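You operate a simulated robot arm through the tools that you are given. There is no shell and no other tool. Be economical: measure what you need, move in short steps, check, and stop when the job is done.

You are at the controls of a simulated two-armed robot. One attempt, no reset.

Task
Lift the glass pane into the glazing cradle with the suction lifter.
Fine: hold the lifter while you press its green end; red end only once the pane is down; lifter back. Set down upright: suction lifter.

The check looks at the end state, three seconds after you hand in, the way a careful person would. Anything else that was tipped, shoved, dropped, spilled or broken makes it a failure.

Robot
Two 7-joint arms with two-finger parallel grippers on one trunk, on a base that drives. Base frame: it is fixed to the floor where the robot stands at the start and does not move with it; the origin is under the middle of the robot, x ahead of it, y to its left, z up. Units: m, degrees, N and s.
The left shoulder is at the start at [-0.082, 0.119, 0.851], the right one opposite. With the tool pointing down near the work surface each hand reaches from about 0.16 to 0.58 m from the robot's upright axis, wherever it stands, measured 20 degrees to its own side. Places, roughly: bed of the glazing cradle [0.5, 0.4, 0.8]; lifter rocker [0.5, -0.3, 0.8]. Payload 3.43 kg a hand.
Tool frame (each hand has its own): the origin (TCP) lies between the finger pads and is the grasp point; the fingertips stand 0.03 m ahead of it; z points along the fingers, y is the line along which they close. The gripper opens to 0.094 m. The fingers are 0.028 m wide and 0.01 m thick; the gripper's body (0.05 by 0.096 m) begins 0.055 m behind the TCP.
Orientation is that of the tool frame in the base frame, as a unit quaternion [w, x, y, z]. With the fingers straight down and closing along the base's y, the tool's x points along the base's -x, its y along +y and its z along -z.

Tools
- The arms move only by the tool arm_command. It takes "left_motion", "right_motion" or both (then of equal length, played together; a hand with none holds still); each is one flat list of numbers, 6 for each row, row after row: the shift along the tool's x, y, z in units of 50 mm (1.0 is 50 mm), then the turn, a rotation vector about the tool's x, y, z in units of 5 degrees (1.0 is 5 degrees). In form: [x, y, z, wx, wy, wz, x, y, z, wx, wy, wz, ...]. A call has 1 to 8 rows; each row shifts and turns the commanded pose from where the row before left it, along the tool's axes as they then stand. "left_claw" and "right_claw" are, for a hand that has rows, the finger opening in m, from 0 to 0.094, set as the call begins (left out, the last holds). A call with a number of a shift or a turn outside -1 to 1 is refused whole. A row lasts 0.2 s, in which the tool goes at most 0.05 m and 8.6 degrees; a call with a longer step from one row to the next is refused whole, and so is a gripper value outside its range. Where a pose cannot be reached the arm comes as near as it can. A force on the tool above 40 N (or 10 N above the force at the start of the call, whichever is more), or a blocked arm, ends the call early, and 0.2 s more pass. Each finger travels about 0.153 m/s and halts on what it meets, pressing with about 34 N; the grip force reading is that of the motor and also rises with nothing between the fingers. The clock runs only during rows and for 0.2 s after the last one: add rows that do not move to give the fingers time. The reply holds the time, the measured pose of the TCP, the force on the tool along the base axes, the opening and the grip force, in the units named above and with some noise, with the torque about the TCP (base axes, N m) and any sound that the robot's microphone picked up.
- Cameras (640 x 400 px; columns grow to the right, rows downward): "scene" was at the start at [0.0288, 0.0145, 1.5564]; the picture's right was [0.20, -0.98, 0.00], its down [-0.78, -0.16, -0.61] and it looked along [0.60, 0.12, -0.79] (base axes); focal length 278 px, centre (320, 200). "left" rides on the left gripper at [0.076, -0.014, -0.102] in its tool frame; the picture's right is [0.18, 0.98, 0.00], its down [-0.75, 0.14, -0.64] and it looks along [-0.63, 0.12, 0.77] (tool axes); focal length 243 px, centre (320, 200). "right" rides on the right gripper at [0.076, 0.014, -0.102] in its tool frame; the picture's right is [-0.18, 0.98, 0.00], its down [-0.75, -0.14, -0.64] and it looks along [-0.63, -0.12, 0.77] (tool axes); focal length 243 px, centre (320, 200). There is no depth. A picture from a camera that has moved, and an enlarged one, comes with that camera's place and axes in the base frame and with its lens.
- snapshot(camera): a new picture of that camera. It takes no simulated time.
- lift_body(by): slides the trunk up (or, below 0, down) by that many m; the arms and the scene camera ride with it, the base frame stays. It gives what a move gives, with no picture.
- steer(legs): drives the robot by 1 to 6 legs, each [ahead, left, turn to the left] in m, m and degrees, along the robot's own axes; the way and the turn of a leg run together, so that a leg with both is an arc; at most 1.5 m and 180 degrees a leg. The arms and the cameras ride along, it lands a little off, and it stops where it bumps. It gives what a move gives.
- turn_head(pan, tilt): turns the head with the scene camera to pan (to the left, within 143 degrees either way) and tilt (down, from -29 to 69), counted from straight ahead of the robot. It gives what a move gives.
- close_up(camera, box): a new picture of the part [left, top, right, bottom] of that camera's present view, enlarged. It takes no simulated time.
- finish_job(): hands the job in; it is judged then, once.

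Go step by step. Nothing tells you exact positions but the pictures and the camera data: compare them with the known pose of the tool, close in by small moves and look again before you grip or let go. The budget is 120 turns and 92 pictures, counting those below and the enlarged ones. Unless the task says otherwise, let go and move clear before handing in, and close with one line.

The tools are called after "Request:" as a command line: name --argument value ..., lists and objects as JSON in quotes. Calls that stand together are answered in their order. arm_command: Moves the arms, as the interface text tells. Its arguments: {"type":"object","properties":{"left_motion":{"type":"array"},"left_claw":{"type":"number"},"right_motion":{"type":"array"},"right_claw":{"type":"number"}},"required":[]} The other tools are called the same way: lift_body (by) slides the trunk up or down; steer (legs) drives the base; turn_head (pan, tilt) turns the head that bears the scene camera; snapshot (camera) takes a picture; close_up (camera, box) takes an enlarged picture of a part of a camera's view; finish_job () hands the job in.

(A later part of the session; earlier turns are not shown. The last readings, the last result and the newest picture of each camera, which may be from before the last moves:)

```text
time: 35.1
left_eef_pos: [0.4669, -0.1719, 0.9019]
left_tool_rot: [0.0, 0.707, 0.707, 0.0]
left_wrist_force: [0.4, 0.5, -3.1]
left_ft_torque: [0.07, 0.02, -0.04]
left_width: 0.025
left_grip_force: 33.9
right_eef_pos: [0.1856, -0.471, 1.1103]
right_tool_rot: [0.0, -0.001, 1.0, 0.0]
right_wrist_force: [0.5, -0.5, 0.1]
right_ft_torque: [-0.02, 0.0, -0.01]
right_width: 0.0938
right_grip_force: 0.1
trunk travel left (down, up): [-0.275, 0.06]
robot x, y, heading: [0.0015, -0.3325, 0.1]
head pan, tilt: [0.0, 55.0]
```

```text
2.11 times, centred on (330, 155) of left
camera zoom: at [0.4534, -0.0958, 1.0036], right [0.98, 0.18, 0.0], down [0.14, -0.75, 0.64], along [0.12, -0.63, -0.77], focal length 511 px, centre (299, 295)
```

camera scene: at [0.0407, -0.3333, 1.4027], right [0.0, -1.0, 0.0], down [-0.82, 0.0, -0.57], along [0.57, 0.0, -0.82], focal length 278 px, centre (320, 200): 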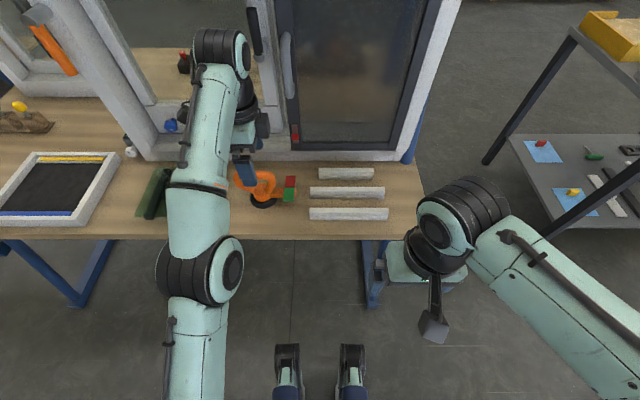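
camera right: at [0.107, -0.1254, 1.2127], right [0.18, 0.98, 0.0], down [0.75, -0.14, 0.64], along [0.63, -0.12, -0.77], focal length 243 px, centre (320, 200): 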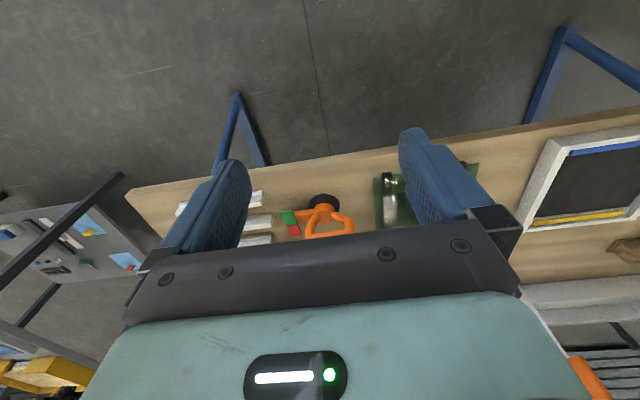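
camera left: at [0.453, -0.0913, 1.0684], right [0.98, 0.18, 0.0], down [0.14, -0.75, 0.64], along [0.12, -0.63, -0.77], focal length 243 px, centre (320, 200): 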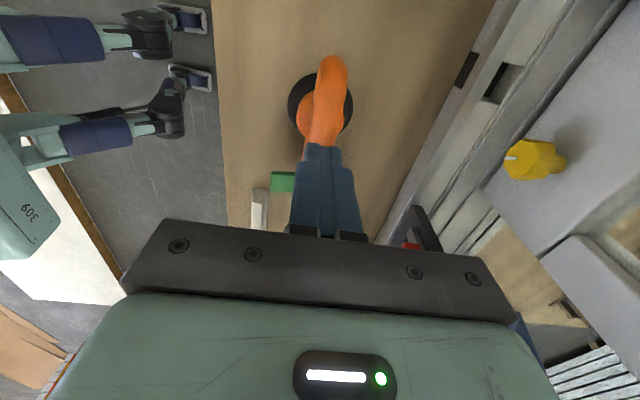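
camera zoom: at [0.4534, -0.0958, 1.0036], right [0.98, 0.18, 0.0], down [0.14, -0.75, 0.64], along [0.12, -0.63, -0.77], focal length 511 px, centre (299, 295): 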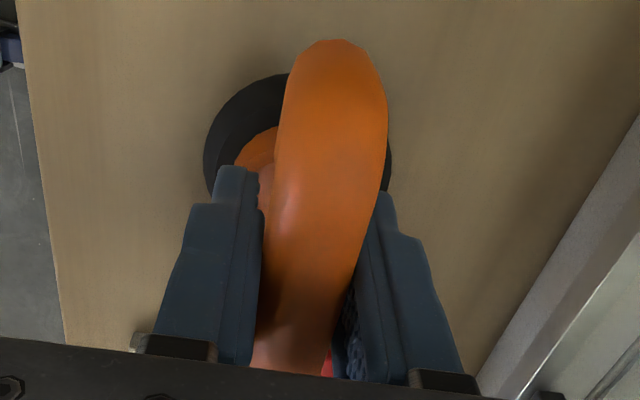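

The lifter is off the bench (about 3 N) and held firmly; its true home is TCP [0.4667, -0.1714, 0.8805]. I'll raise it clear and drive left towards the pane.

Request:
arm_command --left_motion '[0, 0, -0.25, 0, 0, 0, 0, 0, -0.3, 0, 0, 0, 0, 0, -0.3, 0, 0, 0, 0, 0, -0.25, 0, 0, 0]'

Request:
steer --legs '[[0, 0.23, 0]]'

Request:
snapshot --camera "left"

Request:
snapshot --camera "scene"

```text
time: 36.1
left_eef_pos: [0.4676, -0.1727, 0.958]
left_tool_rot: [0.001, 0.707, 0.707, 0.001]
left_wrist_force: [1.0, 0.0, -3.9]
left_ft_torque: [0.05, 0.01, 0.0]
left_width: 0.0252
left_grip_force: 34.0
right_eef_pos: [0.1869, -0.4733, 1.1106]
right_tool_rot: [-0.001, 0.0, 1.0, 0.0]
right_wrist_force: [0.4, 0.0, 0.5]
right_ft_torque: [0.02, 0.0, 0.04]
right_width: 0.094
right_grip_force: 0.1
trunk travel left (down, up): [-0.275, 0.06]
robot x, y, heading: [-0.0002, -0.3326, 0.3]
head pan, tilt: [0.0, 55.0]
```

```text
time: 38.8
left_eef_pos: [0.4675, 0.0561, 0.9565]
left_tool_rot: [0.001, 0.707, 0.707, 0.0]
left_wrist_force: [-0.1, 0.3, -3.7]
left_ft_torque: [0.08, 0.0, 0.0]
left_width: 0.0249
left_grip_force: 33.2
right_eef_pos: [0.1869, -0.2444, 1.1114]
right_tool_rot: [-0.001, 0.0, 1.0, 0.0]
right_wrist_force: [0.1, -0.1, 0.5]
right_ft_torque: [0.0, 0.03, 0.0]
right_width: 0.094
right_grip_force: 0.1
trunk travel left (down, up): [-0.275, 0.06]
robot x, y, heading: [-0.003, -0.0999, -0.1]
head pan, tilt: [0.0, 55.0]
```

```text
55 pictures are left
camera left: at [0.4538, 0.1321, 1.0591], right [0.98, 0.18, 0.0], down [0.14, -0.75, 0.64], along [0.12, -0.63, -0.77], focal length 243 px, centre (320, 200)
```

left: 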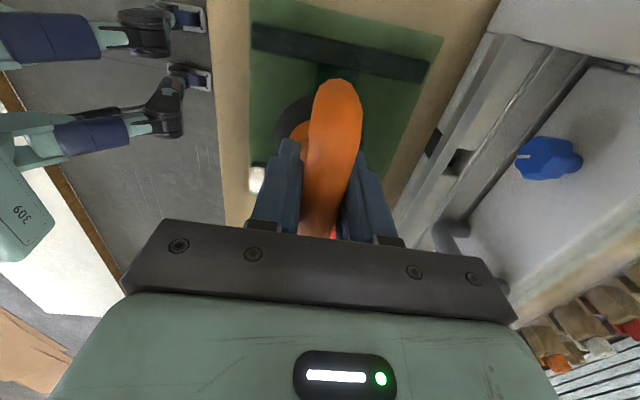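

```text
54 pictures are left
camera scene: at [0.0278, -0.1049, 1.5532], right [0.0, -1.0, 0.0], down [-0.82, 0.0, -0.57], along [0.57, 0.0, -0.82], focal length 278 px, centre (320, 200)
```

scene: 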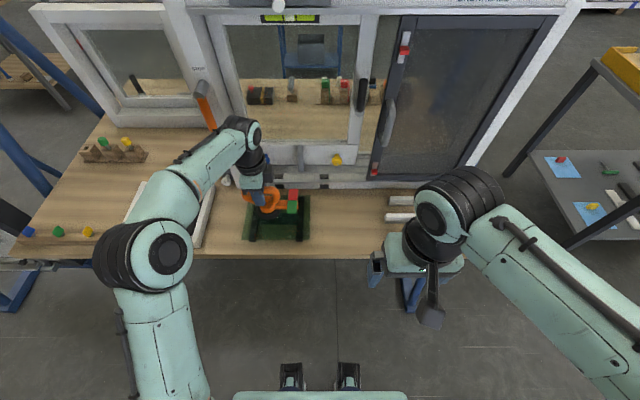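

Request:
close_up --camera "scene" --box '[220, 170, 340, 250]'

Request:
close_up --camera "left" --box '[200, 0, 500, 200]'

```text
5.00 times, centred on (280, 210) of scene
camera zoom: at [0.0278, -0.1049, 1.5532], right [0.0, -1.0, 0.0], down [-0.82, 0.0, -0.57], along [0.57, 0.0, -0.82], focal length 1387 px, centre (520, 150)
```

zoom: 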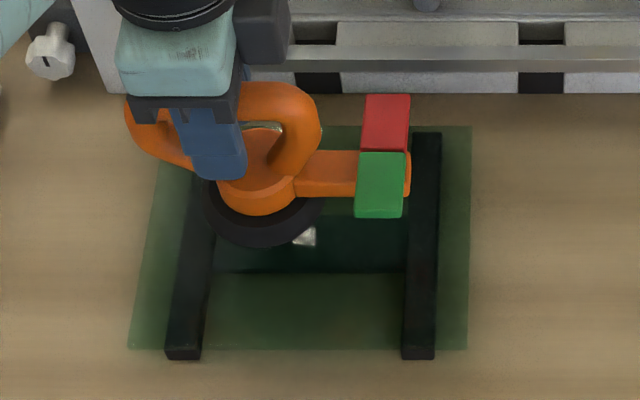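

```text
2.00 times, centred on (350, 100) of left
camera zoom: at [0.4538, 0.1321, 1.0591], right [0.98, 0.18, 0.0], down [0.14, -0.75, 0.64], along [0.12, -0.63, -0.77], focal length 485 px, centre (260, 400)
```

zoom: 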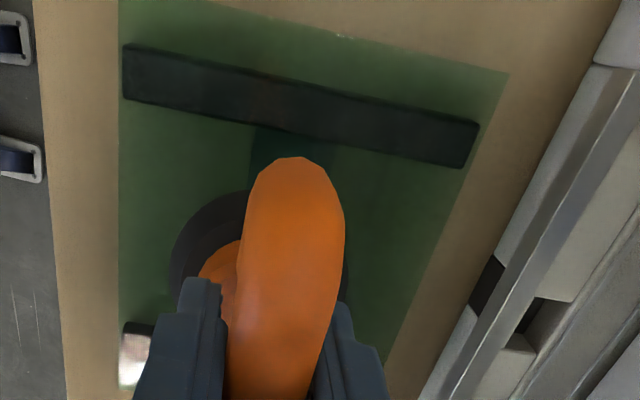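

The pane's centre comes out near [0.486, 0.0285] and the cup sits about 12 mm to the -y side of the TCP. So I'll take the TCP to [0.486, 0.0405] and lower it to just above the glass.

Request:
arm_command --left_motion '[-0.16, 0.19, 0, 0, 0, 0, -0.15, 0.18, 0, 0, 0, 0, 0, 0, 0.3, 0, 0, 0, 0, 0, 0.25, 0, 0, 0, 0, 0, 0.2, 0, 0, 0, 0, 0, 0, 0, 0, 0]'

Request:
close_up --camera "scene" --box '[220, 170, 340, 250]'

Request:
close_up --camera "left" --box '[200, 0, 500, 200]'

```text
time: 40.2
left_eef_pos: [0.4839, 0.0412, 0.9197]
left_tool_rot: [0.001, 0.707, 0.707, 0.0]
left_wrist_force: [0.0, -1.3, -3.9]
left_ft_torque: [0.06, 0.0, 0.01]
left_width: 0.0249
left_grip_force: 33.7
right_eef_pos: [0.1858, -0.2443, 1.1097]
right_tool_rot: [0.001, 0.001, 1.0, 0.0]
right_wrist_force: [0.1, 0.3, 0.2]
right_ft_torque: [-0.01, 0.0, -0.06]
right_width: 0.0938
right_grip_force: 0.0
trunk travel left (down, up): [-0.275, 0.06]
robot x, y, heading: [-0.0017, -0.1059, 0.0]
head pan, tilt: [0.0, 55.0]
```

```text
5.00 times, centred on (280, 210) of scene
camera zoom: at [0.0278, -0.1051, 1.5532], right [0.0, -1.0, 0.0], down [-0.82, 0.0, -0.57], along [0.57, 0.0, -0.82], focal length 1387 px, centre (520, 150)
```

zoom: 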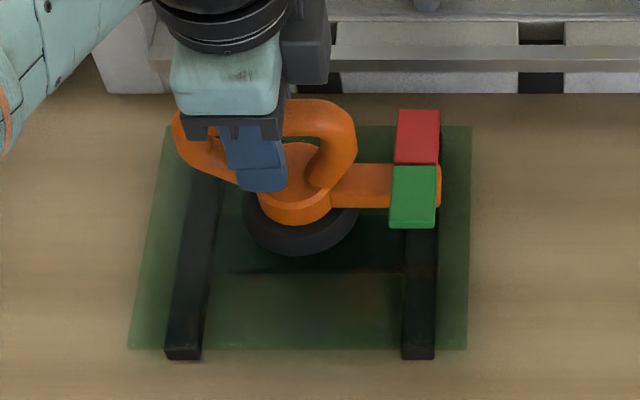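

```text
2.00 times, centred on (350, 100) of left
camera zoom: at [0.4707, 0.117, 1.0214], right [0.98, 0.18, 0.0], down [0.14, -0.75, 0.64], along [0.12, -0.63, -0.77], focal length 485 px, centre (260, 400)
```

zoom: 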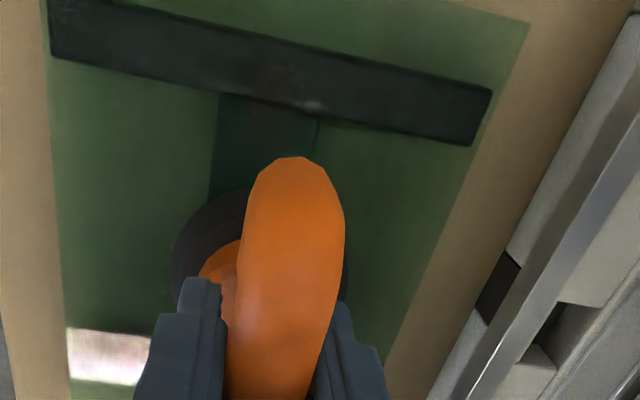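

The cup looks centred over the pane to within a few millimetres. I'll lower it in small steps until it touches.

Request:
arm_command --left_motion '[0.0, 0.04, 0.08, 0, 0, 0, 0, 0, 0.08, 0, 0, 0, 0, 0, 0.06, 0, 0, 0, 0, 0, 0.06, 0, 0, 0, 0, 0, 0.04, 0, 0, 0, 0, 0, 0, 0, 0, 0]'

Request:
arm_command --left_motion '[0, 0, 0.04, 0, 0, 0, 0, 0, 0.04, 0, 0, 0, 0, 0, 0, 0, 0, 0]'

```text
time: 41.6
left_eef_pos: [0.4877, 0.0422, 0.9045]
left_tool_rot: [0.0, 0.707, 0.707, 0.0]
left_wrist_force: [-0.4, 0.0, -3.2]
left_ft_torque: [0.05, 0.0, 0.02]
left_width: 0.0252
left_grip_force: 33.9
right_eef_pos: [0.1862, -0.2445, 1.1106]
right_tool_rot: [0.0, 0.0, 1.0, 0.0]
right_wrist_force: [-0.1, -1.2, 0.4]
right_ft_torque: [0.01, -0.02, -0.02]
right_width: 0.0941
right_grip_force: 0.1
trunk travel left (down, up): [-0.275, 0.06]
robot x, y, heading: [-0.0024, -0.1059, 0.1]
head pan, tilt: [0.0, 55.0]
```

```text
time: 42.4
left_eef_pos: [0.4884, 0.0405, 0.901]
left_tool_rot: [0.001, 0.707, 0.707, 0.0]
left_wrist_force: [0.5, -0.2, 4.7]
left_ft_torque: [-0.13, 0.22, -0.02]
left_width: 0.0249
left_grip_force: 34.3
right_eef_pos: [0.1877, -0.2439, 1.1106]
right_tool_rot: [0.0, 0.0, 1.0, 0.001]
right_wrist_force: [0.6, -0.3, -0.5]
right_ft_torque: [0.05, 0.02, 0.0]
right_width: 0.0939
right_grip_force: 0.1
trunk travel left (down, up): [-0.275, 0.06]
robot x, y, heading: [0.0017, -0.11, 0.1]
head pan, tilt: [0.0, 55.0]
```

Contact: the force swung from -3 to +4.7 N at TCP z = 0.901, so the cup is pressed lightly onto the glass. Now I'll prepare the right hand, closing it and tilting it so it reaches the rocker from the right.

Request:
arm_command --right_motion '[0, 0, 0, -1, 0, 0, 0, 0, 0, -1, 0, 0, 0, 0, 0, -1, 0, 0, 0, 0, 0, -1, 0, 0, 0, 0, 0, -1, 0, 0, 0, 0, 0, -1, 0, 0, 0, 0, 0, -1, 0, 0, 0, 0, 0, -1, 0, 0]' --right_claw 0.0

Request:
close_up --camera "scene" --box '[200, 150, 440, 300]'

```text
time: 44.2
left_eef_pos: [0.4889, 0.0404, 0.9013]
left_tool_rot: [0.0, 0.707, 0.707, 0.001]
left_wrist_force: [6.0, -0.1, 12.4]
left_ft_torque: [-0.19, 0.03, 0.11]
left_width: 0.025
left_grip_force: 34.0
right_eef_pos: [0.1864, -0.2445, 1.1114]
right_tool_rot: [-0.001, 0.0, 0.939, 0.343]
right_wrist_force: [0.0, 0.3, 0.9]
right_ft_torque: [-0.01, 0.01, 0.02]
right_width: 0.0003
right_grip_force: 33.5
trunk travel left (down, up): [-0.275, 0.06]
robot x, y, heading: [0.0048, -0.1028, -0.3]
head pan, tilt: [0.0, 55.0]
```

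```text
2.67 times, centred on (320, 225) of scene
camera zoom: at [0.0275, -0.1055, 1.5532], right [0.0, -1.0, 0.0], down [-0.82, 0.0, -0.57], along [0.57, 0.0, -0.82], focal length 740 px, centre (320, 133)
```

zoom: 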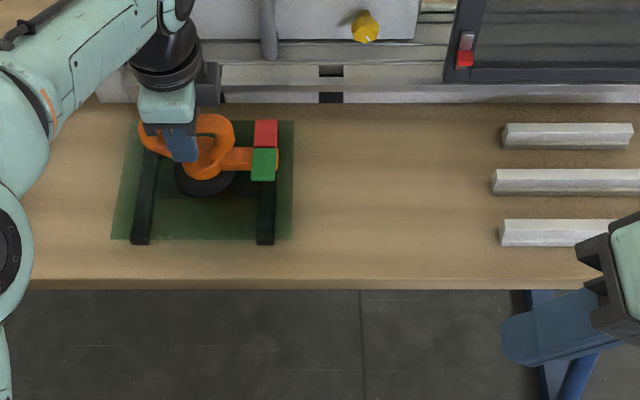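

The lifter stands flat on the glass. I'll ease the left push slightly and look at the rocker's state in detail.

Request:
arm_command --left_motion '[0, 0, -0.02, 0, 0, 0]'

Request:
close_up --camera "scene" --box '[260, 185, 320, 225]'

```text
time: 44.6
left_eef_pos: [0.4866, 0.0408, 0.9006]
left_tool_rot: [0.0, 0.706, 0.708, 0.0]
left_wrist_force: [5.1, 1.8, 7.2]
left_ft_torque: [-0.08, -0.04, 0.08]
left_width: 0.0251
left_grip_force: 33.6
right_eef_pos: [0.1876, -0.2433, 1.1109]
right_tool_rot: [0.0, 0.0, 0.94, 0.342]
right_wrist_force: [-0.6, 0.7, -0.4]
right_ft_torque: [-0.02, 0.0, -0.05]
right_width: 0.0001
right_grip_force: 32.4
trunk travel left (down, up): [-0.275, 0.06]
robot x, y, heading: [0.0026, -0.1041, 0.2]
head pan, tilt: [0.0, 55.0]
```

```text
10.00 times, centred on (290, 205) of scene
camera zoom: at [0.0276, -0.1051, 1.5531], right [0.0, -1.0, 0.0], down [-0.82, 0.0, -0.57], along [0.57, 0.0, -0.82], focal length 2775 px, centre (620, 150)
```

zoom: 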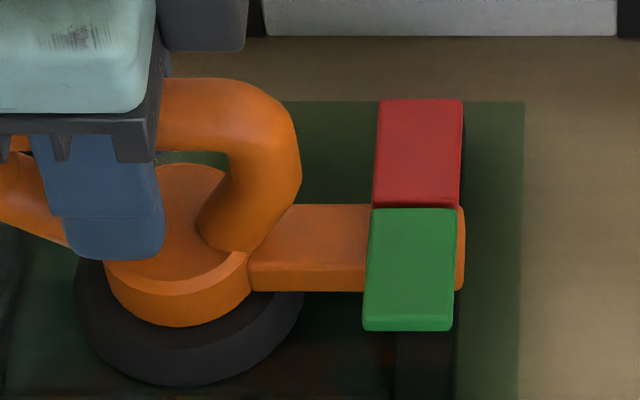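

The rocker's middle is at about [0.487, -0.045, 0.867], with the green pad spanning x 0.45–0.487. I'll bring the right hand over, stopping short and above.

Request:
arm_command --right_motion '[-0.685, 0.1, 0.41, 0, 0, 0, -0.685, 0.1, 0.41, 0, 0, 0, -0.685, 0.1, 0.41, 0, 0, 0, -0.685, 0.1, 0.41, 0, 0, 0, -0.685, 0.1, 0.41, 0, 0, 0, -0.685, 0.1, 0.41, 0, 0, 0, -0.685, 0.1, 0.41, 0, 0, 0, -0.685, 0.1, 0.41, 0, 0, 0]'

Request:
snapshot --camera "scene"

Request:
snapshot --camera "right"

```text
time: 46.4
left_eef_pos: [0.4892, 0.0405, 0.9004]
left_tool_rot: [0.0, 0.707, 0.707, 0.0]
left_wrist_force: [0.9, 0.1, -2.9]
left_ft_torque: [0.08, 0.02, 0.03]
left_width: 0.0246
left_grip_force: 34.0
right_eef_pos: [0.4604, -0.1047, 1.0125]
right_tool_rot: [0.001, 0.0, 0.94, 0.342]
right_wrist_force: [0.0, -0.9, 0.0]
right_ft_torque: [0.0, 0.0, -0.01]
right_width: 0.0001
right_grip_force: 32.6
trunk travel left (down, up): [-0.275, 0.06]
robot x, y, heading: [-0.0057, -0.1015, 0.0]
head pan, tilt: [0.0, 55.0]
```

```text
47 pictures are left
camera scene: at [0.0288, -0.1045, 1.5532], right [0.0, -1.0, 0.0], down [-0.82, 0.0, -0.57], along [0.57, 0.0, -0.82], focal length 278 px, centre (320, 200)
```

scene: 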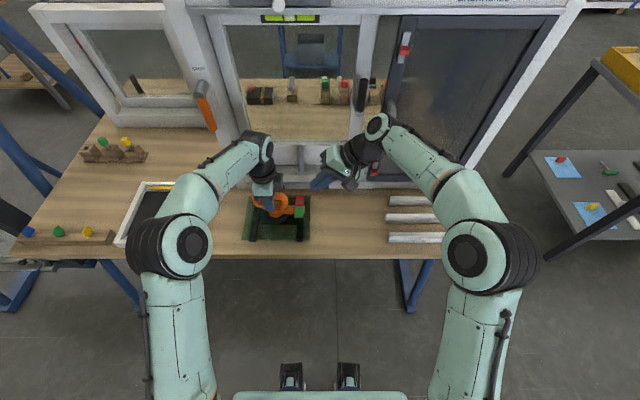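

```text
46 pictures are left
camera right: at [0.3845, -0.1597, 1.0998], right [0.18, 0.75, 0.63], down [0.75, -0.52, 0.4], along [0.63, 0.4, -0.66], focal length 243 px, centre (320, 200)
```

right: 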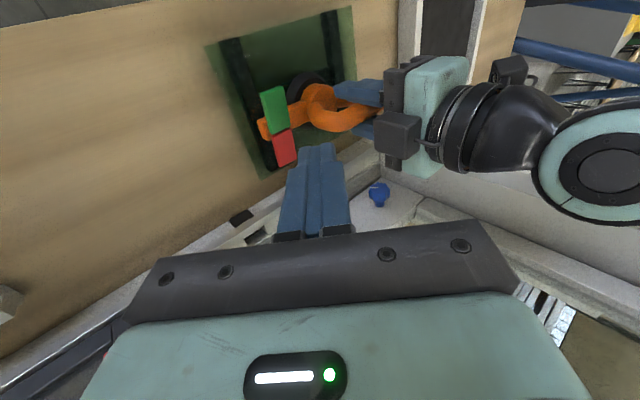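

Request:
arm_command --right_motion '[0, -0.1, 0.486, 0, 0, 0, 0, -0.1, 0.486, 0, 0, 0, 0, -0.1, 0.486, 0, 0, 0, 0, -0.1, 0.486, 0, 0, 0, 0, 0, 0, 0, 0, 0]' --left_motion '[0, 0, 0.03, 0, 0, 0, 0, 0, 0, 0, 0, 0, 0, 0, 0, 0, 0, 0, 0, 0, 0, 0, 0, 0, 0, 0, 0, 0, 0, 0]'

Request:
close_up --camera "scene" --box '[240, 160, 360, 240]'

Request:
close_up --camera "right" --box '[200, 40, 440, 240]'

```text
time: 47.6
left_eef_pos: [0.4876, 0.0398, 0.899]
left_tool_rot: [0.001, 0.707, 0.707, 0.002]
left_wrist_force: [-0.9, -0.5, 11.4]
left_ft_torque: [-0.14, -0.02, -0.01]
left_width: 0.0246
left_grip_force: 33.7
right_eef_pos: [0.4605, -0.0603, 0.9235]
right_tool_rot: [0.0, 0.0, 0.94, 0.342]
right_wrist_force: [-0.4, -0.5, 0.7]
right_ft_torque: [-0.02, -0.02, -0.02]
right_width: 0.0
right_grip_force: 33.0
trunk travel left (down, up): [-0.275, 0.06]
robot x, y, heading: [0.0022, -0.1023, -0.1]
head pan, tilt: [0.0, 55.0]
```

```text
5.00 times, centred on (300, 200) of scene
camera zoom: at [0.0265, -0.1055, 1.5533], right [0.0, -1.0, 0.0], down [-0.82, 0.0, -0.57], along [0.57, 0.0, -0.82], focal length 1387 px, centre (420, 200)
```

zoom: 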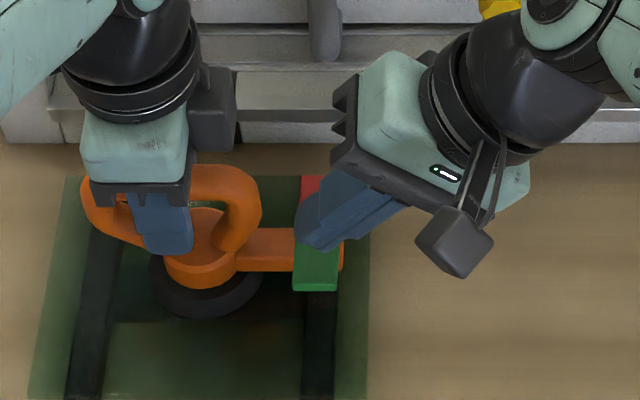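

```text
2.00 times, centred on (320, 140) of right
camera zoom: at [0.384, -0.1155, 1.0107], right [0.18, 0.75, 0.63], down [0.75, -0.52, 0.4], along [0.63, 0.4, -0.66], focal length 485 px, centre (320, 320)
```

zoom: 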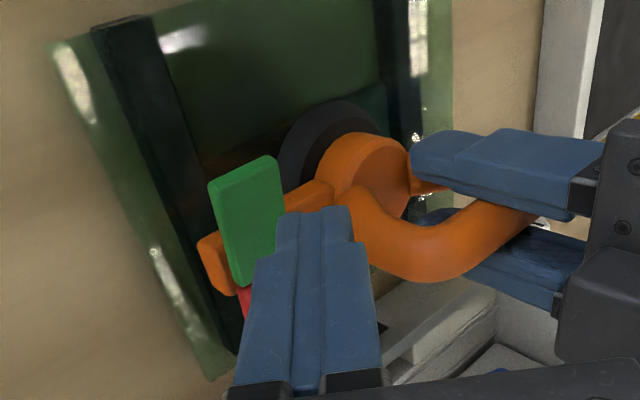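

The fingertip is right above the green pad. I'll press straight down slowly while the left hand holds the lifter.

Request:
arm_command --right_motion '[0, -0.129, 0.153, 0, 0, 0, 0, -0.129, 0.153, 0, 0, 0, 0, -0.064, 0.077, 0, 0, 0, 0, -0.039, 0.046, 0, 0, 0, 0, -0.039, 0.046, 0, 0, 0, 0, -0.039, 0.046, 0, 0, 0, 0, 0, 0, 0, 0, 0]'

Request:
close_up --camera "scene" --box '[240, 160, 360, 240]'

```text
time: 49.2
left_eef_pos: [0.4876, 0.0398, 0.8994]
left_tool_rot: [0.002, 0.707, 0.707, 0.002]
left_wrist_force: [2.5, 0.3, 19.7]
left_ft_torque: [-0.08, 0.03, 0.04]
left_width: 0.0249
left_grip_force: 34.0
right_eef_pos: [0.4605, -0.0612, 0.8916]
right_tool_rot: [0.001, 0.001, 0.94, 0.341]
right_wrist_force: [0.2, -0.4, 2.0]
right_ft_torque: [0.03, -0.06, 0.01]
right_width: 0.0001
right_grip_force: 32.9
trunk travel left (down, up): [-0.275, 0.06]
robot x, y, heading: [0.0012, -0.1038, -0.2]
head pan, tilt: [0.0, 55.0]
```

```text
5.00 times, centred on (300, 200) of scene
camera zoom: at [0.0263, -0.1057, 1.5533], right [0.0, -1.0, 0.0], down [-0.82, 0.0, -0.57], along [0.57, 0.0, -0.82], focal length 1387 px, centre (420, 200)
```

zoom: 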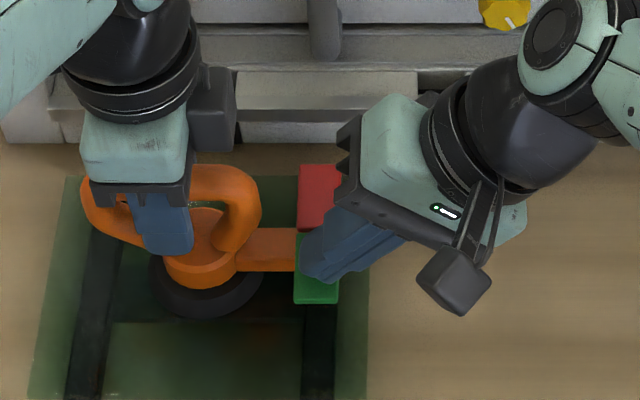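

The rocker is tipping: red is rising and green going down. I'll press a little further until it stops.

Request:
arm_command --right_motion '[0, -0.039, 0.046, 0, 0, 0, 0, -0.039, 0.046, 0, 0, 0, 0, -0.039, 0.046, 0, 0, 0, 0, 0, 0, 0, 0, 0]'

Request:
close_up --camera "scene" --box '[240, 160, 360, 240]'

```text
time: 50.0
left_eef_pos: [0.4869, 0.0399, 0.9005]
left_tool_rot: [0.002, 0.707, 0.707, 0.003]
left_wrist_force: [3.6, -0.2, 6.0]
left_ft_torque: [-0.26, 0.11, 0.25]
left_width: 0.0249
left_grip_force: 34.4
right_eef_pos: [0.4594, -0.0596, 0.8903]
right_tool_rot: [0.006, -0.001, 0.938, 0.347]
right_wrist_force: [-6.9, -8.1, 16.8]
right_ft_torque: [0.01, 0.02, -0.04]
right_width: 0.0001
right_grip_force: 32.7
trunk travel left (down, up): [-0.275, 0.06]
robot x, y, heading: [0.0011, -0.1069, 0.1]
head pan, tilt: [0.0, 55.0]
stopped in row 3 (right hand): the force on the tool passed its limit at 43 N (the readings are from after the stop); the commanded pose is now the measured one
```

```text
5.00 times, centred on (300, 200) of scene
camera zoom: at [0.0248, -0.1063, 1.5529], right [0.0, -1.0, 0.0], down [-0.82, 0.0, -0.57], along [0.57, 0.0, -0.82], focal length 1387 px, centre (420, 200)
```

zoom: 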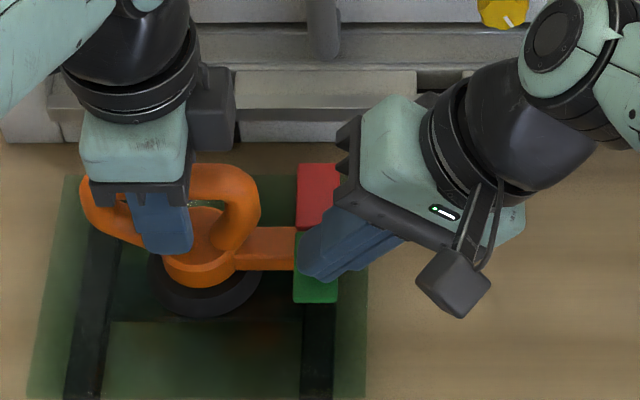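

Green is pressed to its stop with a firm push. I'll withdraw the right hand, up first and then back along its own axis.

Request:
arm_command --right_motion '[0, 0.3, -0.37, 0, 0, 0, 0, 0.3, -0.37, 0, 0, 0, 0, 0, -0.9, 0, 0, 0, 0, 0, -0.9, 0, 0, 0, 0, 0, -0.9, 0, 0, 0, 0, 0, -0.9, 0, 0, 0, 0.9, 0, 0, 0, 0, 0, 0.9, 0, 0, 0, 0, 0]'

Request:
close_up --camera "scene" --box '[240, 160, 360, 240]'

```text
time: 51.8
left_eef_pos: [0.4873, 0.0406, 0.8998]
left_tool_rot: [0.001, 0.707, 0.707, 0.003]
left_wrist_force: [-2.2, -2.3, 20.5]
left_ft_torque: [-0.44, -0.08, 0.01]
left_width: 0.025
left_grip_force: 33.6
right_eef_pos: [0.3711, -0.1789, 1.0722]
right_tool_rot: [0.005, -0.001, 0.938, 0.346]
right_wrist_force: [-0.1, 0.8, -0.9]
right_ft_torque: [-0.02, 0.01, 0.0]
right_width: 0.0
right_grip_force: 32.7
trunk travel left (down, up): [-0.275, 0.06]
robot x, y, heading: [0.0006, -0.1041, -0.1]
head pan, tilt: [0.0, 55.0]
```

```text
5.00 times, centred on (300, 200) of scene
camera zoom: at [0.0256, -0.106, 1.5532], right [0.0, -1.0, 0.0], down [-0.82, 0.0, -0.57], along [0.57, 0.0, -0.82], focal length 1387 px, centre (420, 200)
```

zoom: 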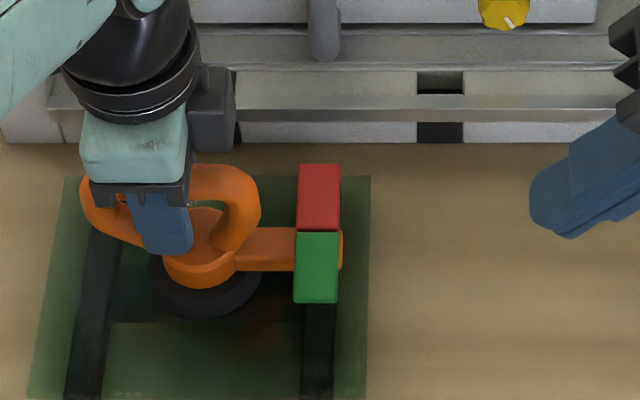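

The rocker has stayed in the green position. I'll lift slowly and see whether the pane comes along.

Request:
arm_command --left_motion '[0, 0, -0.05, 0, 0, 0, 0, 0, -0.05, 0, 0, 0, 0, 0, -0.06, 0, 0, 0, 0, 0, -0.08, 0, 0, 0, 0, 0, -0.1, 0, 0, 0, 0, 0, -0.1, 0, 0, 0, 0, 0, 0, 0, 0, 0]'

Request:
close_up --camera "scene" --box '[230, 160, 350, 240]'

```text
time: 53.4
left_eef_pos: [0.4887, 0.0419, 0.92]
left_tool_rot: [-0.001, 0.707, 0.707, 0.001]
left_wrist_force: [0.1, 0.2, -7.9]
left_ft_torque: [0.1, -0.03, -0.04]
left_width: 0.0249
left_grip_force: 34.0
right_eef_pos: [0.3722, -0.1785, 1.0722]
right_tool_rot: [0.004, 0.0, 0.938, 0.346]
right_wrist_force: [0.9, -0.7, -0.2]
right_ft_torque: [0.0, -0.01, 0.0]
right_width: 0.0001
right_grip_force: 32.8
trunk travel left (down, up): [-0.275, 0.06]
robot x, y, heading: [-0.0002, -0.1062, 0.1]
head pan, tilt: [0.0, 55.0]
```

```text
5.00 times, centred on (290, 200) of scene
camera zoom: at [0.0283, -0.1051, 1.5532], right [0.0, -1.0, 0.0], down [-0.82, 0.0, -0.57], along [0.57, 0.0, -0.82], focal length 1387 px, centre (470, 200)
```

zoom: 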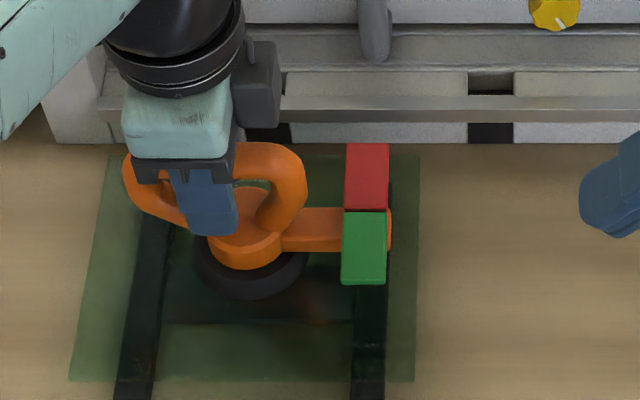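

The pane is attached and level, about 8 N in total. I'll raise it well above the cradle rails and drive left to the cradle.

Request:
arm_command --left_motion '[0, 0, -0.2, 0, 0, 0, 0, 0, -0.25, 0, 0, 0, 0, 0, -0.3, 0, 0, 0, 0, 0, -0.3, 0, 0, 0, 0, 0, -0.15, 0, 0, 0, 0, 0, 0, 0, 0, 0]'

Request:
steer --legs '[[0, 0.17, 0], [0, 0.17, 0]]'

Request:
snapshot --camera "scene"

Request:
snapshot --camera "left"

```text
time: 54.8
left_eef_pos: [0.4887, 0.0401, 0.981]
left_tool_rot: [0.0, 0.707, 0.707, 0.002]
left_wrist_force: [0.5, 0.5, -8.7]
left_ft_torque: [0.13, -0.04, -0.01]
left_width: 0.0246
left_grip_force: 33.8
right_eef_pos: [0.3731, -0.1791, 1.0717]
right_tool_rot: [0.003, 0.0, 0.938, 0.346]
right_wrist_force: [0.6, -0.3, 0.8]
right_ft_torque: [-0.03, 0.01, 0.0]
right_width: 0.0
right_grip_force: 33.0
trunk travel left (down, up): [-0.275, 0.06]
robot x, y, heading: [-0.0042, -0.108, 0.0]
head pan, tilt: [0.0, 55.0]
```

```text
time: 58.5
left_eef_pos: [0.4906, 0.3681, 0.9806]
left_tool_rot: [0.0, 0.709, 0.705, 0.0]
left_wrist_force: [0.9, -0.1, -7.9]
left_ft_torque: [0.12, -0.03, 0.02]
left_width: 0.0249
left_grip_force: 33.8
right_eef_pos: [0.372, 0.1505, 1.0716]
right_tool_rot: [0.004, 0.002, 0.939, 0.345]
right_wrist_force: [0.4, 0.1, 0.0]
right_ft_torque: [0.03, 0.01, -0.02]
right_width: 0.0
right_grip_force: 33.4
trunk travel left (down, up): [-0.275, 0.06]
robot x, y, heading: [0.0027, 0.2271, -0.1]
head pan, tilt: [0.0, 55.0]
```

```text
39 pictures are left
camera scene: at [0.0288, 0.2261, 1.5532], right [-0.01, -1.0, 0.0], down [-0.82, 0.0, -0.57], along [0.57, 0.0, -0.82], focal length 278 px, centre (320, 200)
```

scene: 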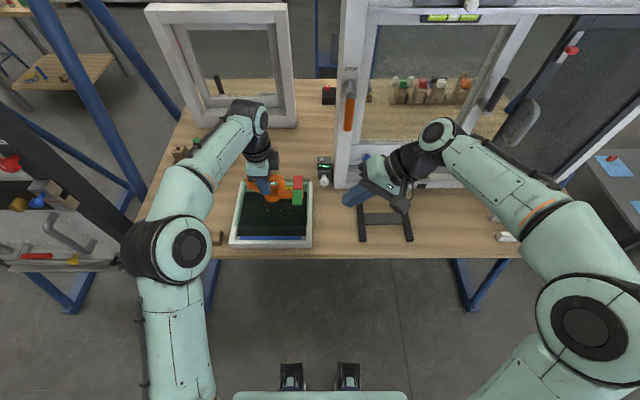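

```text
38 pictures are left
camera left: at [0.4765, 0.4455, 1.0823], right [0.98, 0.18, 0.0], down [0.14, -0.75, 0.64], along [0.12, -0.63, -0.77], focal length 243 px, centre (320, 200)
```

left: 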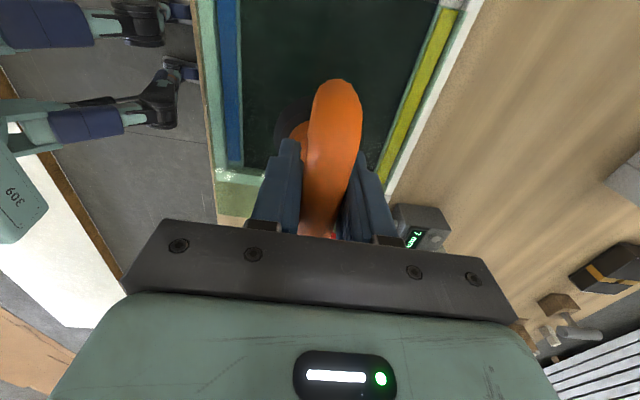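

Request:
close_up --camera "scene" --box '[220, 170, 330, 255]'

Request:
close_up --camera "left" --box '[190, 0, 490, 230]'

```text
4.71 times, centred on (275, 212) of scene
camera zoom: at [0.0288, 0.2261, 1.5532], right [-0.01, -1.0, 0.0], down [-0.82, 0.0, -0.57], along [0.57, 0.0, -0.82], focal length 1306 px, centre (532, 141)
```

zoom: 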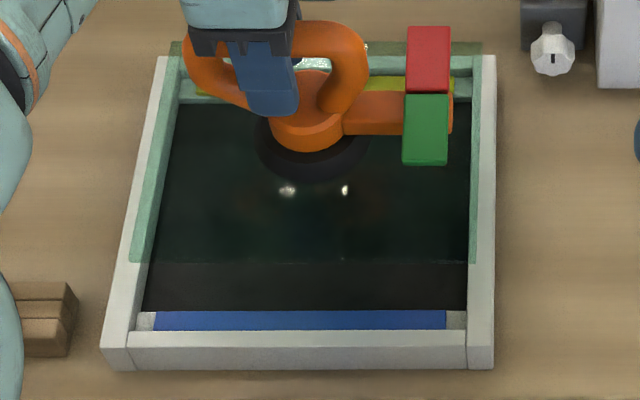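

```text
1.74 times, centred on (340, 115) of left
camera zoom: at [0.4765, 0.4455, 1.0823], right [0.98, 0.18, 0.0], down [0.14, -0.75, 0.64], along [0.12, -0.63, -0.77], focal length 422 px, centre (285, 348)
```

zoom: 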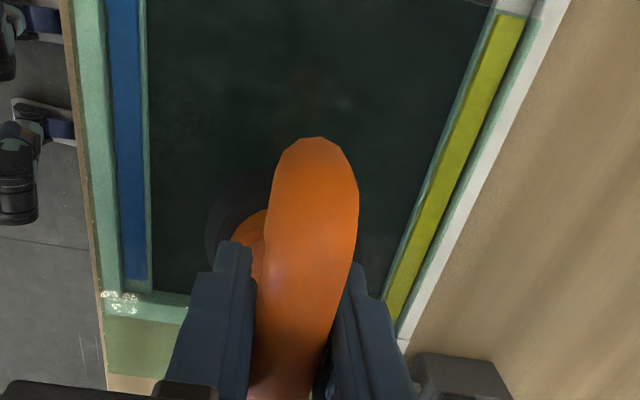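

The pane edges show its centre at about [0.4856, 0.357], against the bed's [0.501, 0.369]. I'll shift by about +16 mm in x and +12 mm in y, lower to just above the rails, and compare again.

Request:
arm_command --left_motion '[0.12, 0.16, 0, 0, 0, 0, 0.12, 0.15, 0, 0, 0, 0, 0, 0, 0.25, 0, 0, 0, 0, 0, 0.25, 0, 0, 0, 0, 0, 0.25, 0, 0, 0, 0, 0, 0.1, 0, 0, 0, 0, 0, 0, 0, 0, 0]'

Request:
close_up --camera "scene" --box '[225, 170, 325, 255]'

Request:
close_up --camera "left" --box '[190, 0, 490, 230]'

```text
time: 60.1
left_eef_pos: [0.5071, 0.3796, 0.9388]
left_tool_rot: [0.0, 0.709, 0.705, 0.001]
left_wrist_force: [-0.3, 0.7, -7.8]
left_ft_torque: [0.16, -0.04, -0.02]
left_width: 0.0246
left_grip_force: 34.3
right_eef_pos: [0.3731, 0.1511, 1.0713]
right_tool_rot: [0.004, 0.003, 0.938, 0.345]
right_wrist_force: [-0.4, -0.2, -0.1]
right_ft_torque: [0.0, -0.02, 0.0]
right_width: 0.0
right_grip_force: 32.5
trunk travel left (down, up): [-0.275, 0.06]
robot x, y, heading: [0.0011, 0.2276, -0.3]
head pan, tilt: [0.0, 55.0]
```

```text
4.71 times, centred on (275, 212) of scene
camera zoom: at [0.0288, 0.2259, 1.5532], right [-0.01, -1.0, 0.0], down [-0.82, 0.0, -0.57], along [0.57, 0.0, -0.82], focal length 1306 px, centre (532, 141)
```

zoom: 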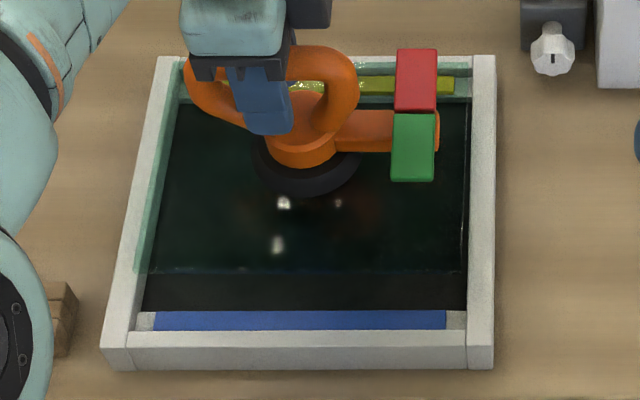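

```text
1.74 times, centred on (340, 115) of left
camera zoom: at [0.4933, 0.4564, 1.04], right [0.98, 0.18, 0.0], down [0.14, -0.76, 0.64], along [0.12, -0.63, -0.77], focal length 422 px, centre (285, 348)
```

zoom: 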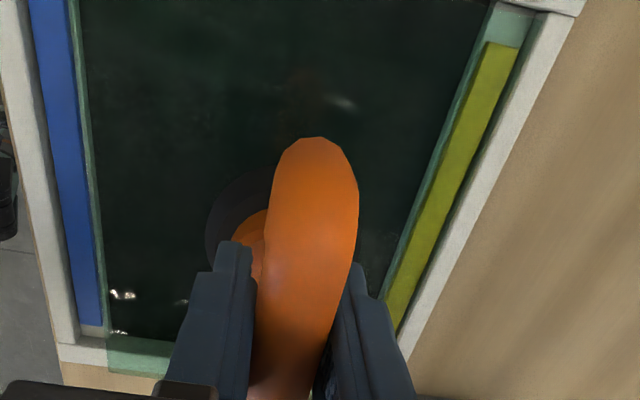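

Pane and bed are now aligned within about 2 mm: pane y is 0.268–0.468 inside an opening of about 0.265–0.476. I'll lower it between the side rails, staying above the coloured bars, and look again.

Request:
arm_command --left_motion '[0.03, -0.02, 0.1, 0, 0, 0, 0, 0, 0.1, 0, 0, 0, 0, 0, 0.1, 0, 0, 0, 0, 0, 0.1, 0, 0, 0, 0, 0, 0.08, 0, 0, 0, 0, 0, 0, 0, 0, 0]'

Request:
close_up --camera "scene" --box '[225, 170, 325, 255]'

Request:
close_up --camera "left" --box '[190, 0, 490, 230]'

```text
time: 61.5
left_eef_pos: [0.5043, 0.3834, 0.9133]
left_tool_rot: [-0.001, 0.709, 0.705, 0.0]
left_wrist_force: [-0.3, 1.3, -8.0]
left_ft_torque: [0.1, -0.04, -0.03]
left_width: 0.0249
left_grip_force: 33.7
right_eef_pos: [0.3731, 0.1507, 1.0712]
right_tool_rot: [0.005, 0.002, 0.939, 0.344]
right_wrist_force: [-0.1, -0.9, -0.1]
right_ft_torque: [-0.03, -0.03, -0.01]
right_width: 0.0
right_grip_force: 32.7
trunk travel left (down, up): [-0.275, 0.06]
robot x, y, heading: [0.0008, 0.2243, -0.5]
head pan, tilt: [0.0, 55.0]
```

```text
4.71 times, centred on (275, 212) of scene
camera zoom: at [0.0288, 0.2259, 1.5532], right [-0.01, -1.0, 0.0], down [-0.82, 0.0, -0.57], along [0.57, 0.0, -0.82], focal length 1306 px, centre (532, 141)
```

zoom: 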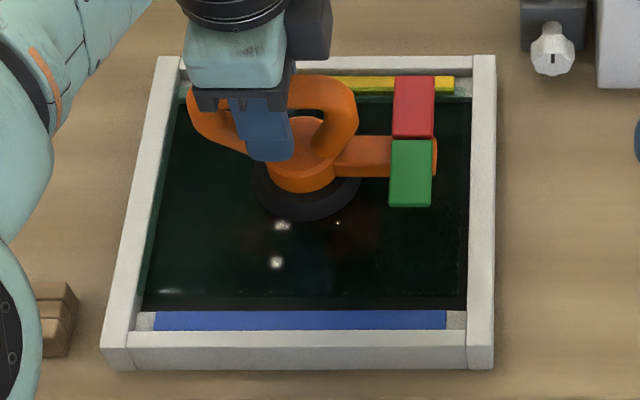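

```text
1.74 times, centred on (340, 115) of left
camera zoom: at [0.4909, 0.4596, 1.0153], right [0.98, 0.18, 0.0], down [0.14, -0.76, 0.64], along [0.12, -0.63, -0.77], focal length 422 px, centre (285, 348)
```

zoom: 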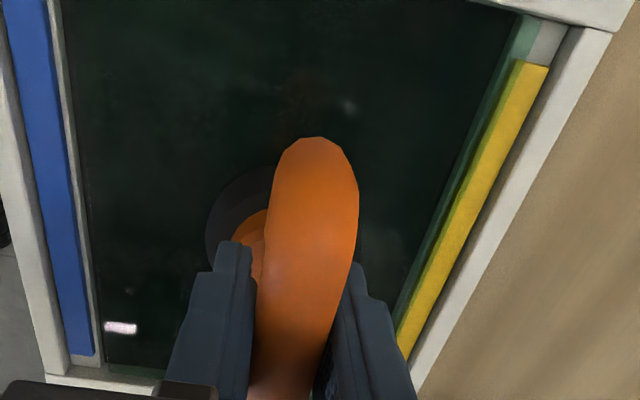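

Request:
close_up --camera "scene" --box '[244, 216, 284, 246]'

Request:
close_up --camera "scene" --box '[290, 216, 330, 246]'

Request:
close_up --camera "scene" --box '[290, 178, 330, 208]'

```text
13.33 times, centred on (264, 231) of scene
camera zoom: at [0.0288, 0.2259, 1.5532], right [-0.01, -1.0, 0.0], down [-0.82, 0.0, -0.57], along [0.57, 0.0, -0.82], focal length 3700 px, centre (1067, -213)
```

zoom: 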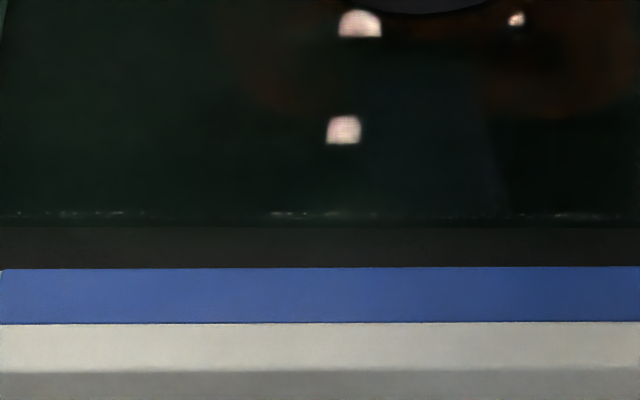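

```text
13.33 times, centred on (310, 231) of scene
camera zoom: at [0.0288, 0.2259, 1.5532], right [-0.01, -1.0, 0.0], down [-0.82, 0.0, -0.57], along [0.57, 0.0, -0.82], focal length 3700 px, centre (453, -213)
```

zoom: 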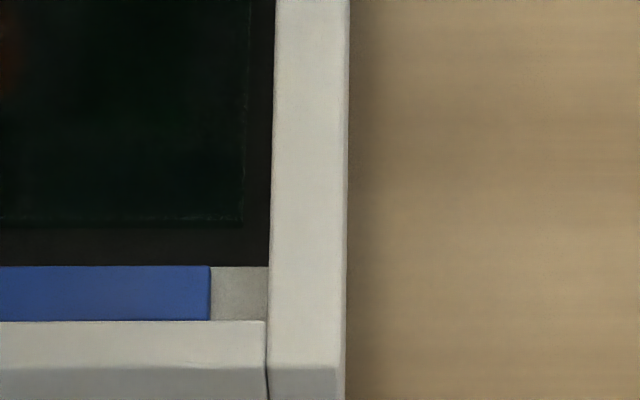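

```text
13.33 times, centred on (310, 193) of scene
camera zoom: at [0.0288, 0.2259, 1.5532], right [-0.01, -1.0, 0.0], down [-0.82, 0.0, -0.57], along [0.57, 0.0, -0.82], focal length 3700 px, centre (453, 293)
```

zoom: 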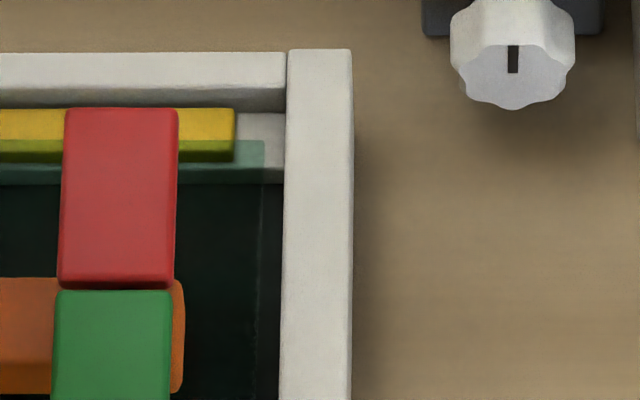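

The gaps are clear now: about 5–6 mm on the right side, and about 6 mm to the bars front and back. The pane is centred, so I'll lower it straight down in small steps.

Request:
arm_command --left_motion '[0, 0, 0.06, 0, 0, 0, 0, 0, 0.06, 0, 0, 0, 0, 0, 0.06, 0, 0, 0, 0, 0, 0.06, 0, 0, 0, 0, 0, 0, 0, 0, 0]'

Request:
arm_command --left_motion '[0, 0, 0.04, 0, 0, 0, 0, 0, 0.04, 0, 0, 0, 0, 0, 0, 0, 0, 0]'

```text
time: 62.7
left_eef_pos: [0.5053, 0.3826, 0.9054]
left_tool_rot: [0.004, 0.708, 0.706, 0.003]
left_wrist_force: [8.2, 3.2, 29.6]
left_ft_torque: [-0.16, 0.07, 0.0]
left_width: 0.0245
left_grip_force: 34.1
right_eef_pos: [0.3724, 0.1497, 1.0721]
right_tool_rot: [0.005, 0.001, 0.938, 0.346]
right_wrist_force: [-0.2, 0.3, 0.3]
right_ft_torque: [0.01, -0.05, -0.01]
right_width: 0.0
right_grip_force: 33.6
trunk travel left (down, up): [-0.275, 0.06]
robot x, y, heading: [0.0016, 0.2266, -0.3]
head pan, tilt: [0.0, 55.0]
```

```text
time: 63.5
left_eef_pos: [0.5046, 0.3823, 0.9009]
left_tool_rot: [0.003, 0.708, 0.706, 0.003]
left_wrist_force: [12.2, -1.3, 28.5]
left_ft_torque: [-0.09, 0.14, 0.08]
left_width: 0.025
left_grip_force: 33.8
right_eef_pos: [0.3723, 0.1504, 1.0723]
right_tool_rot: [0.005, 0.002, 0.938, 0.346]
right_wrist_force: [-1.3, -0.3, 0.2]
right_ft_torque: [0.03, 0.01, -0.01]
right_width: 0.0
right_grip_force: 33.1
trunk travel left (down, up): [-0.275, 0.06]
robot x, y, heading: [0.0032, 0.2263, -0.5]
head pan, tilt: [0.0, 55.0]
```

I met contact of about 29 N a bit earlier than expected, so I'll look before doing anything else.

Request:
close_up --camera "scene" --box '[225, 170, 325, 255]'

Request:
close_up --camera "scene" --box '[290, 216, 330, 246]'

Request:
close_up --camera "scene" --box '[290, 178, 330, 208]'

```text
4.71 times, centred on (275, 212) of scene
camera zoom: at [0.0274, 0.2248, 1.5533], right [-0.01, -1.0, 0.0], down [-0.82, 0.0, -0.57], along [0.57, 0.0, -0.82], focal length 1306 px, centre (532, 141)
```

zoom: 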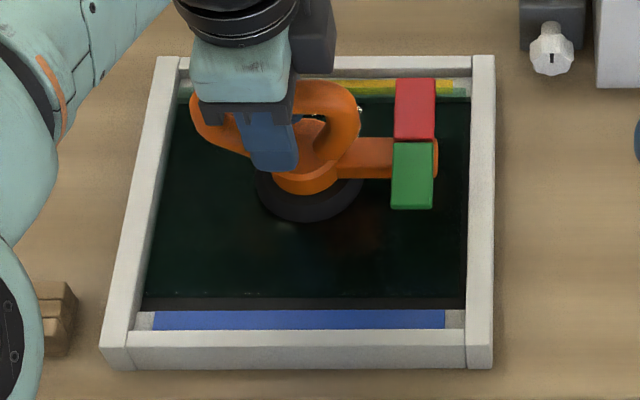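

```text
13.33 times, centred on (310, 231) of scene
camera zoom: at [0.0274, 0.2248, 1.5533], right [-0.01, -1.0, 0.0], down [-0.82, 0.0, -0.57], along [0.57, 0.0, -0.82], focal length 3700 px, centre (453, -213)
```

zoom: 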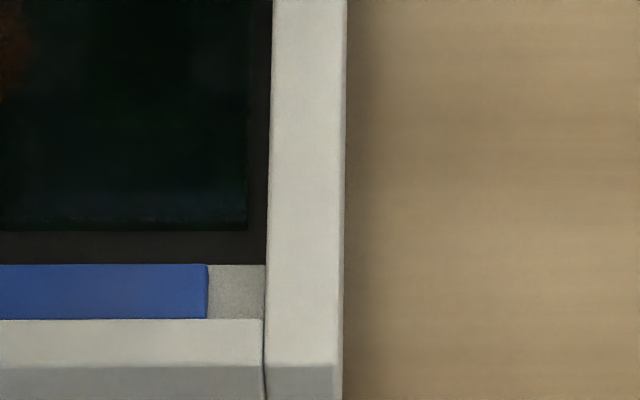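

```text
13.33 times, centred on (310, 193) of scene
camera zoom: at [0.0274, 0.2248, 1.5533], right [-0.01, -1.0, 0.0], down [-0.82, 0.0, -0.57], along [0.57, 0.0, -0.82], focal length 3700 px, centre (453, 293)
```

zoom: 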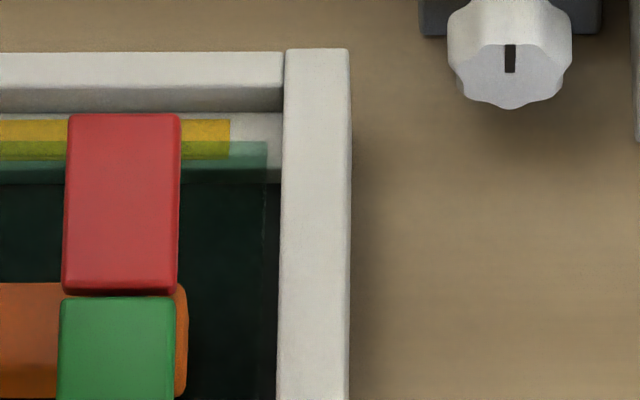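

The pane's far edge has come down on the yellow bar and pressed it: the pane sits about 5 mm too far in +x, with roughly 8 mm of gap at the blue bar. I'll lift back up, check the bar, and shift towards me.

Request:
arm_command --left_motion '[0, 0, -0.06, 0, 0, 0, 0, 0, -0.1, 0, 0, 0, 0, 0, -0.12, 0, 0, 0, 0, 0, -0.1, 0, 0, 0, 0, 0, 0, 0, 0, 0]'

Request:
close_up --camera "scene" --box '[290, 178, 330, 208]'

Request:
close_up --camera "scene" --box '[225, 170, 325, 255]'

```text
time: 64.7
left_eef_pos: [0.5047, 0.382, 0.9163]
left_tool_rot: [0.0, 0.708, 0.706, 0.001]
left_wrist_force: [0.2, 0.2, -8.0]
left_ft_torque: [0.11, -0.01, -0.01]
left_width: 0.025
left_grip_force: 33.7
right_eef_pos: [0.3725, 0.1503, 1.0707]
right_tool_rot: [0.005, 0.002, 0.939, 0.345]
right_wrist_force: [-0.4, -0.6, 0.3]
right_ft_torque: [-0.01, 0.01, 0.01]
right_width: 0.0001
right_grip_force: 33.3
trunk travel left (down, up): [-0.275, 0.06]
robot x, y, heading: [-0.0014, 0.2278, -0.1]
head pan, tilt: [0.0, 55.0]
```

```text
13.33 times, centred on (310, 193) of scene
camera zoom: at [0.0288, 0.2259, 1.5531], right [-0.01, -1.0, 0.0], down [-0.82, 0.0, -0.57], along [0.57, 0.0, -0.82], focal length 3700 px, centre (453, 293)
```

zoom: 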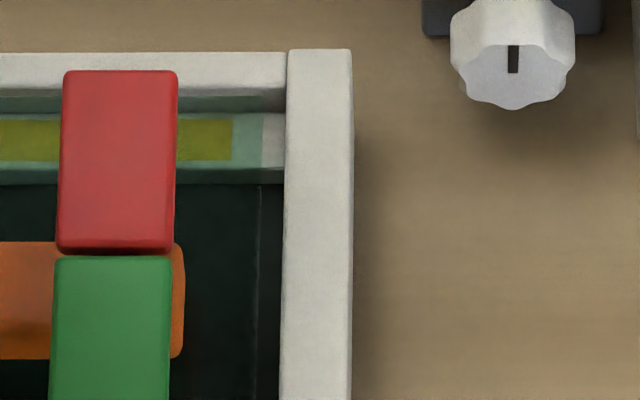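

```text
4.71 times, centred on (275, 212) of scene
camera zoom: at [0.0288, 0.2259, 1.5531], right [-0.01, -1.0, 0.0], down [-0.82, 0.0, -0.57], along [0.57, 0.0, -0.82], focal length 1306 px, centre (532, 141)
```

zoom: 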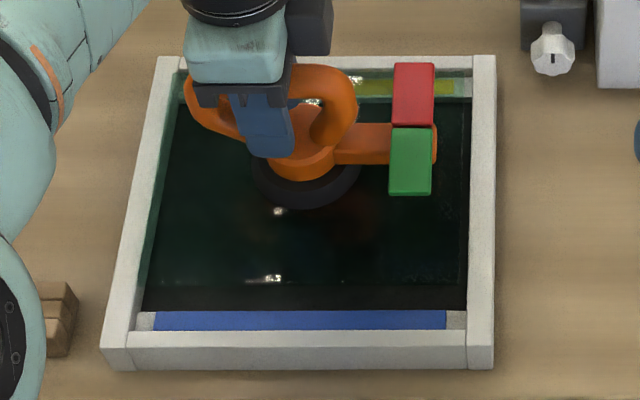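

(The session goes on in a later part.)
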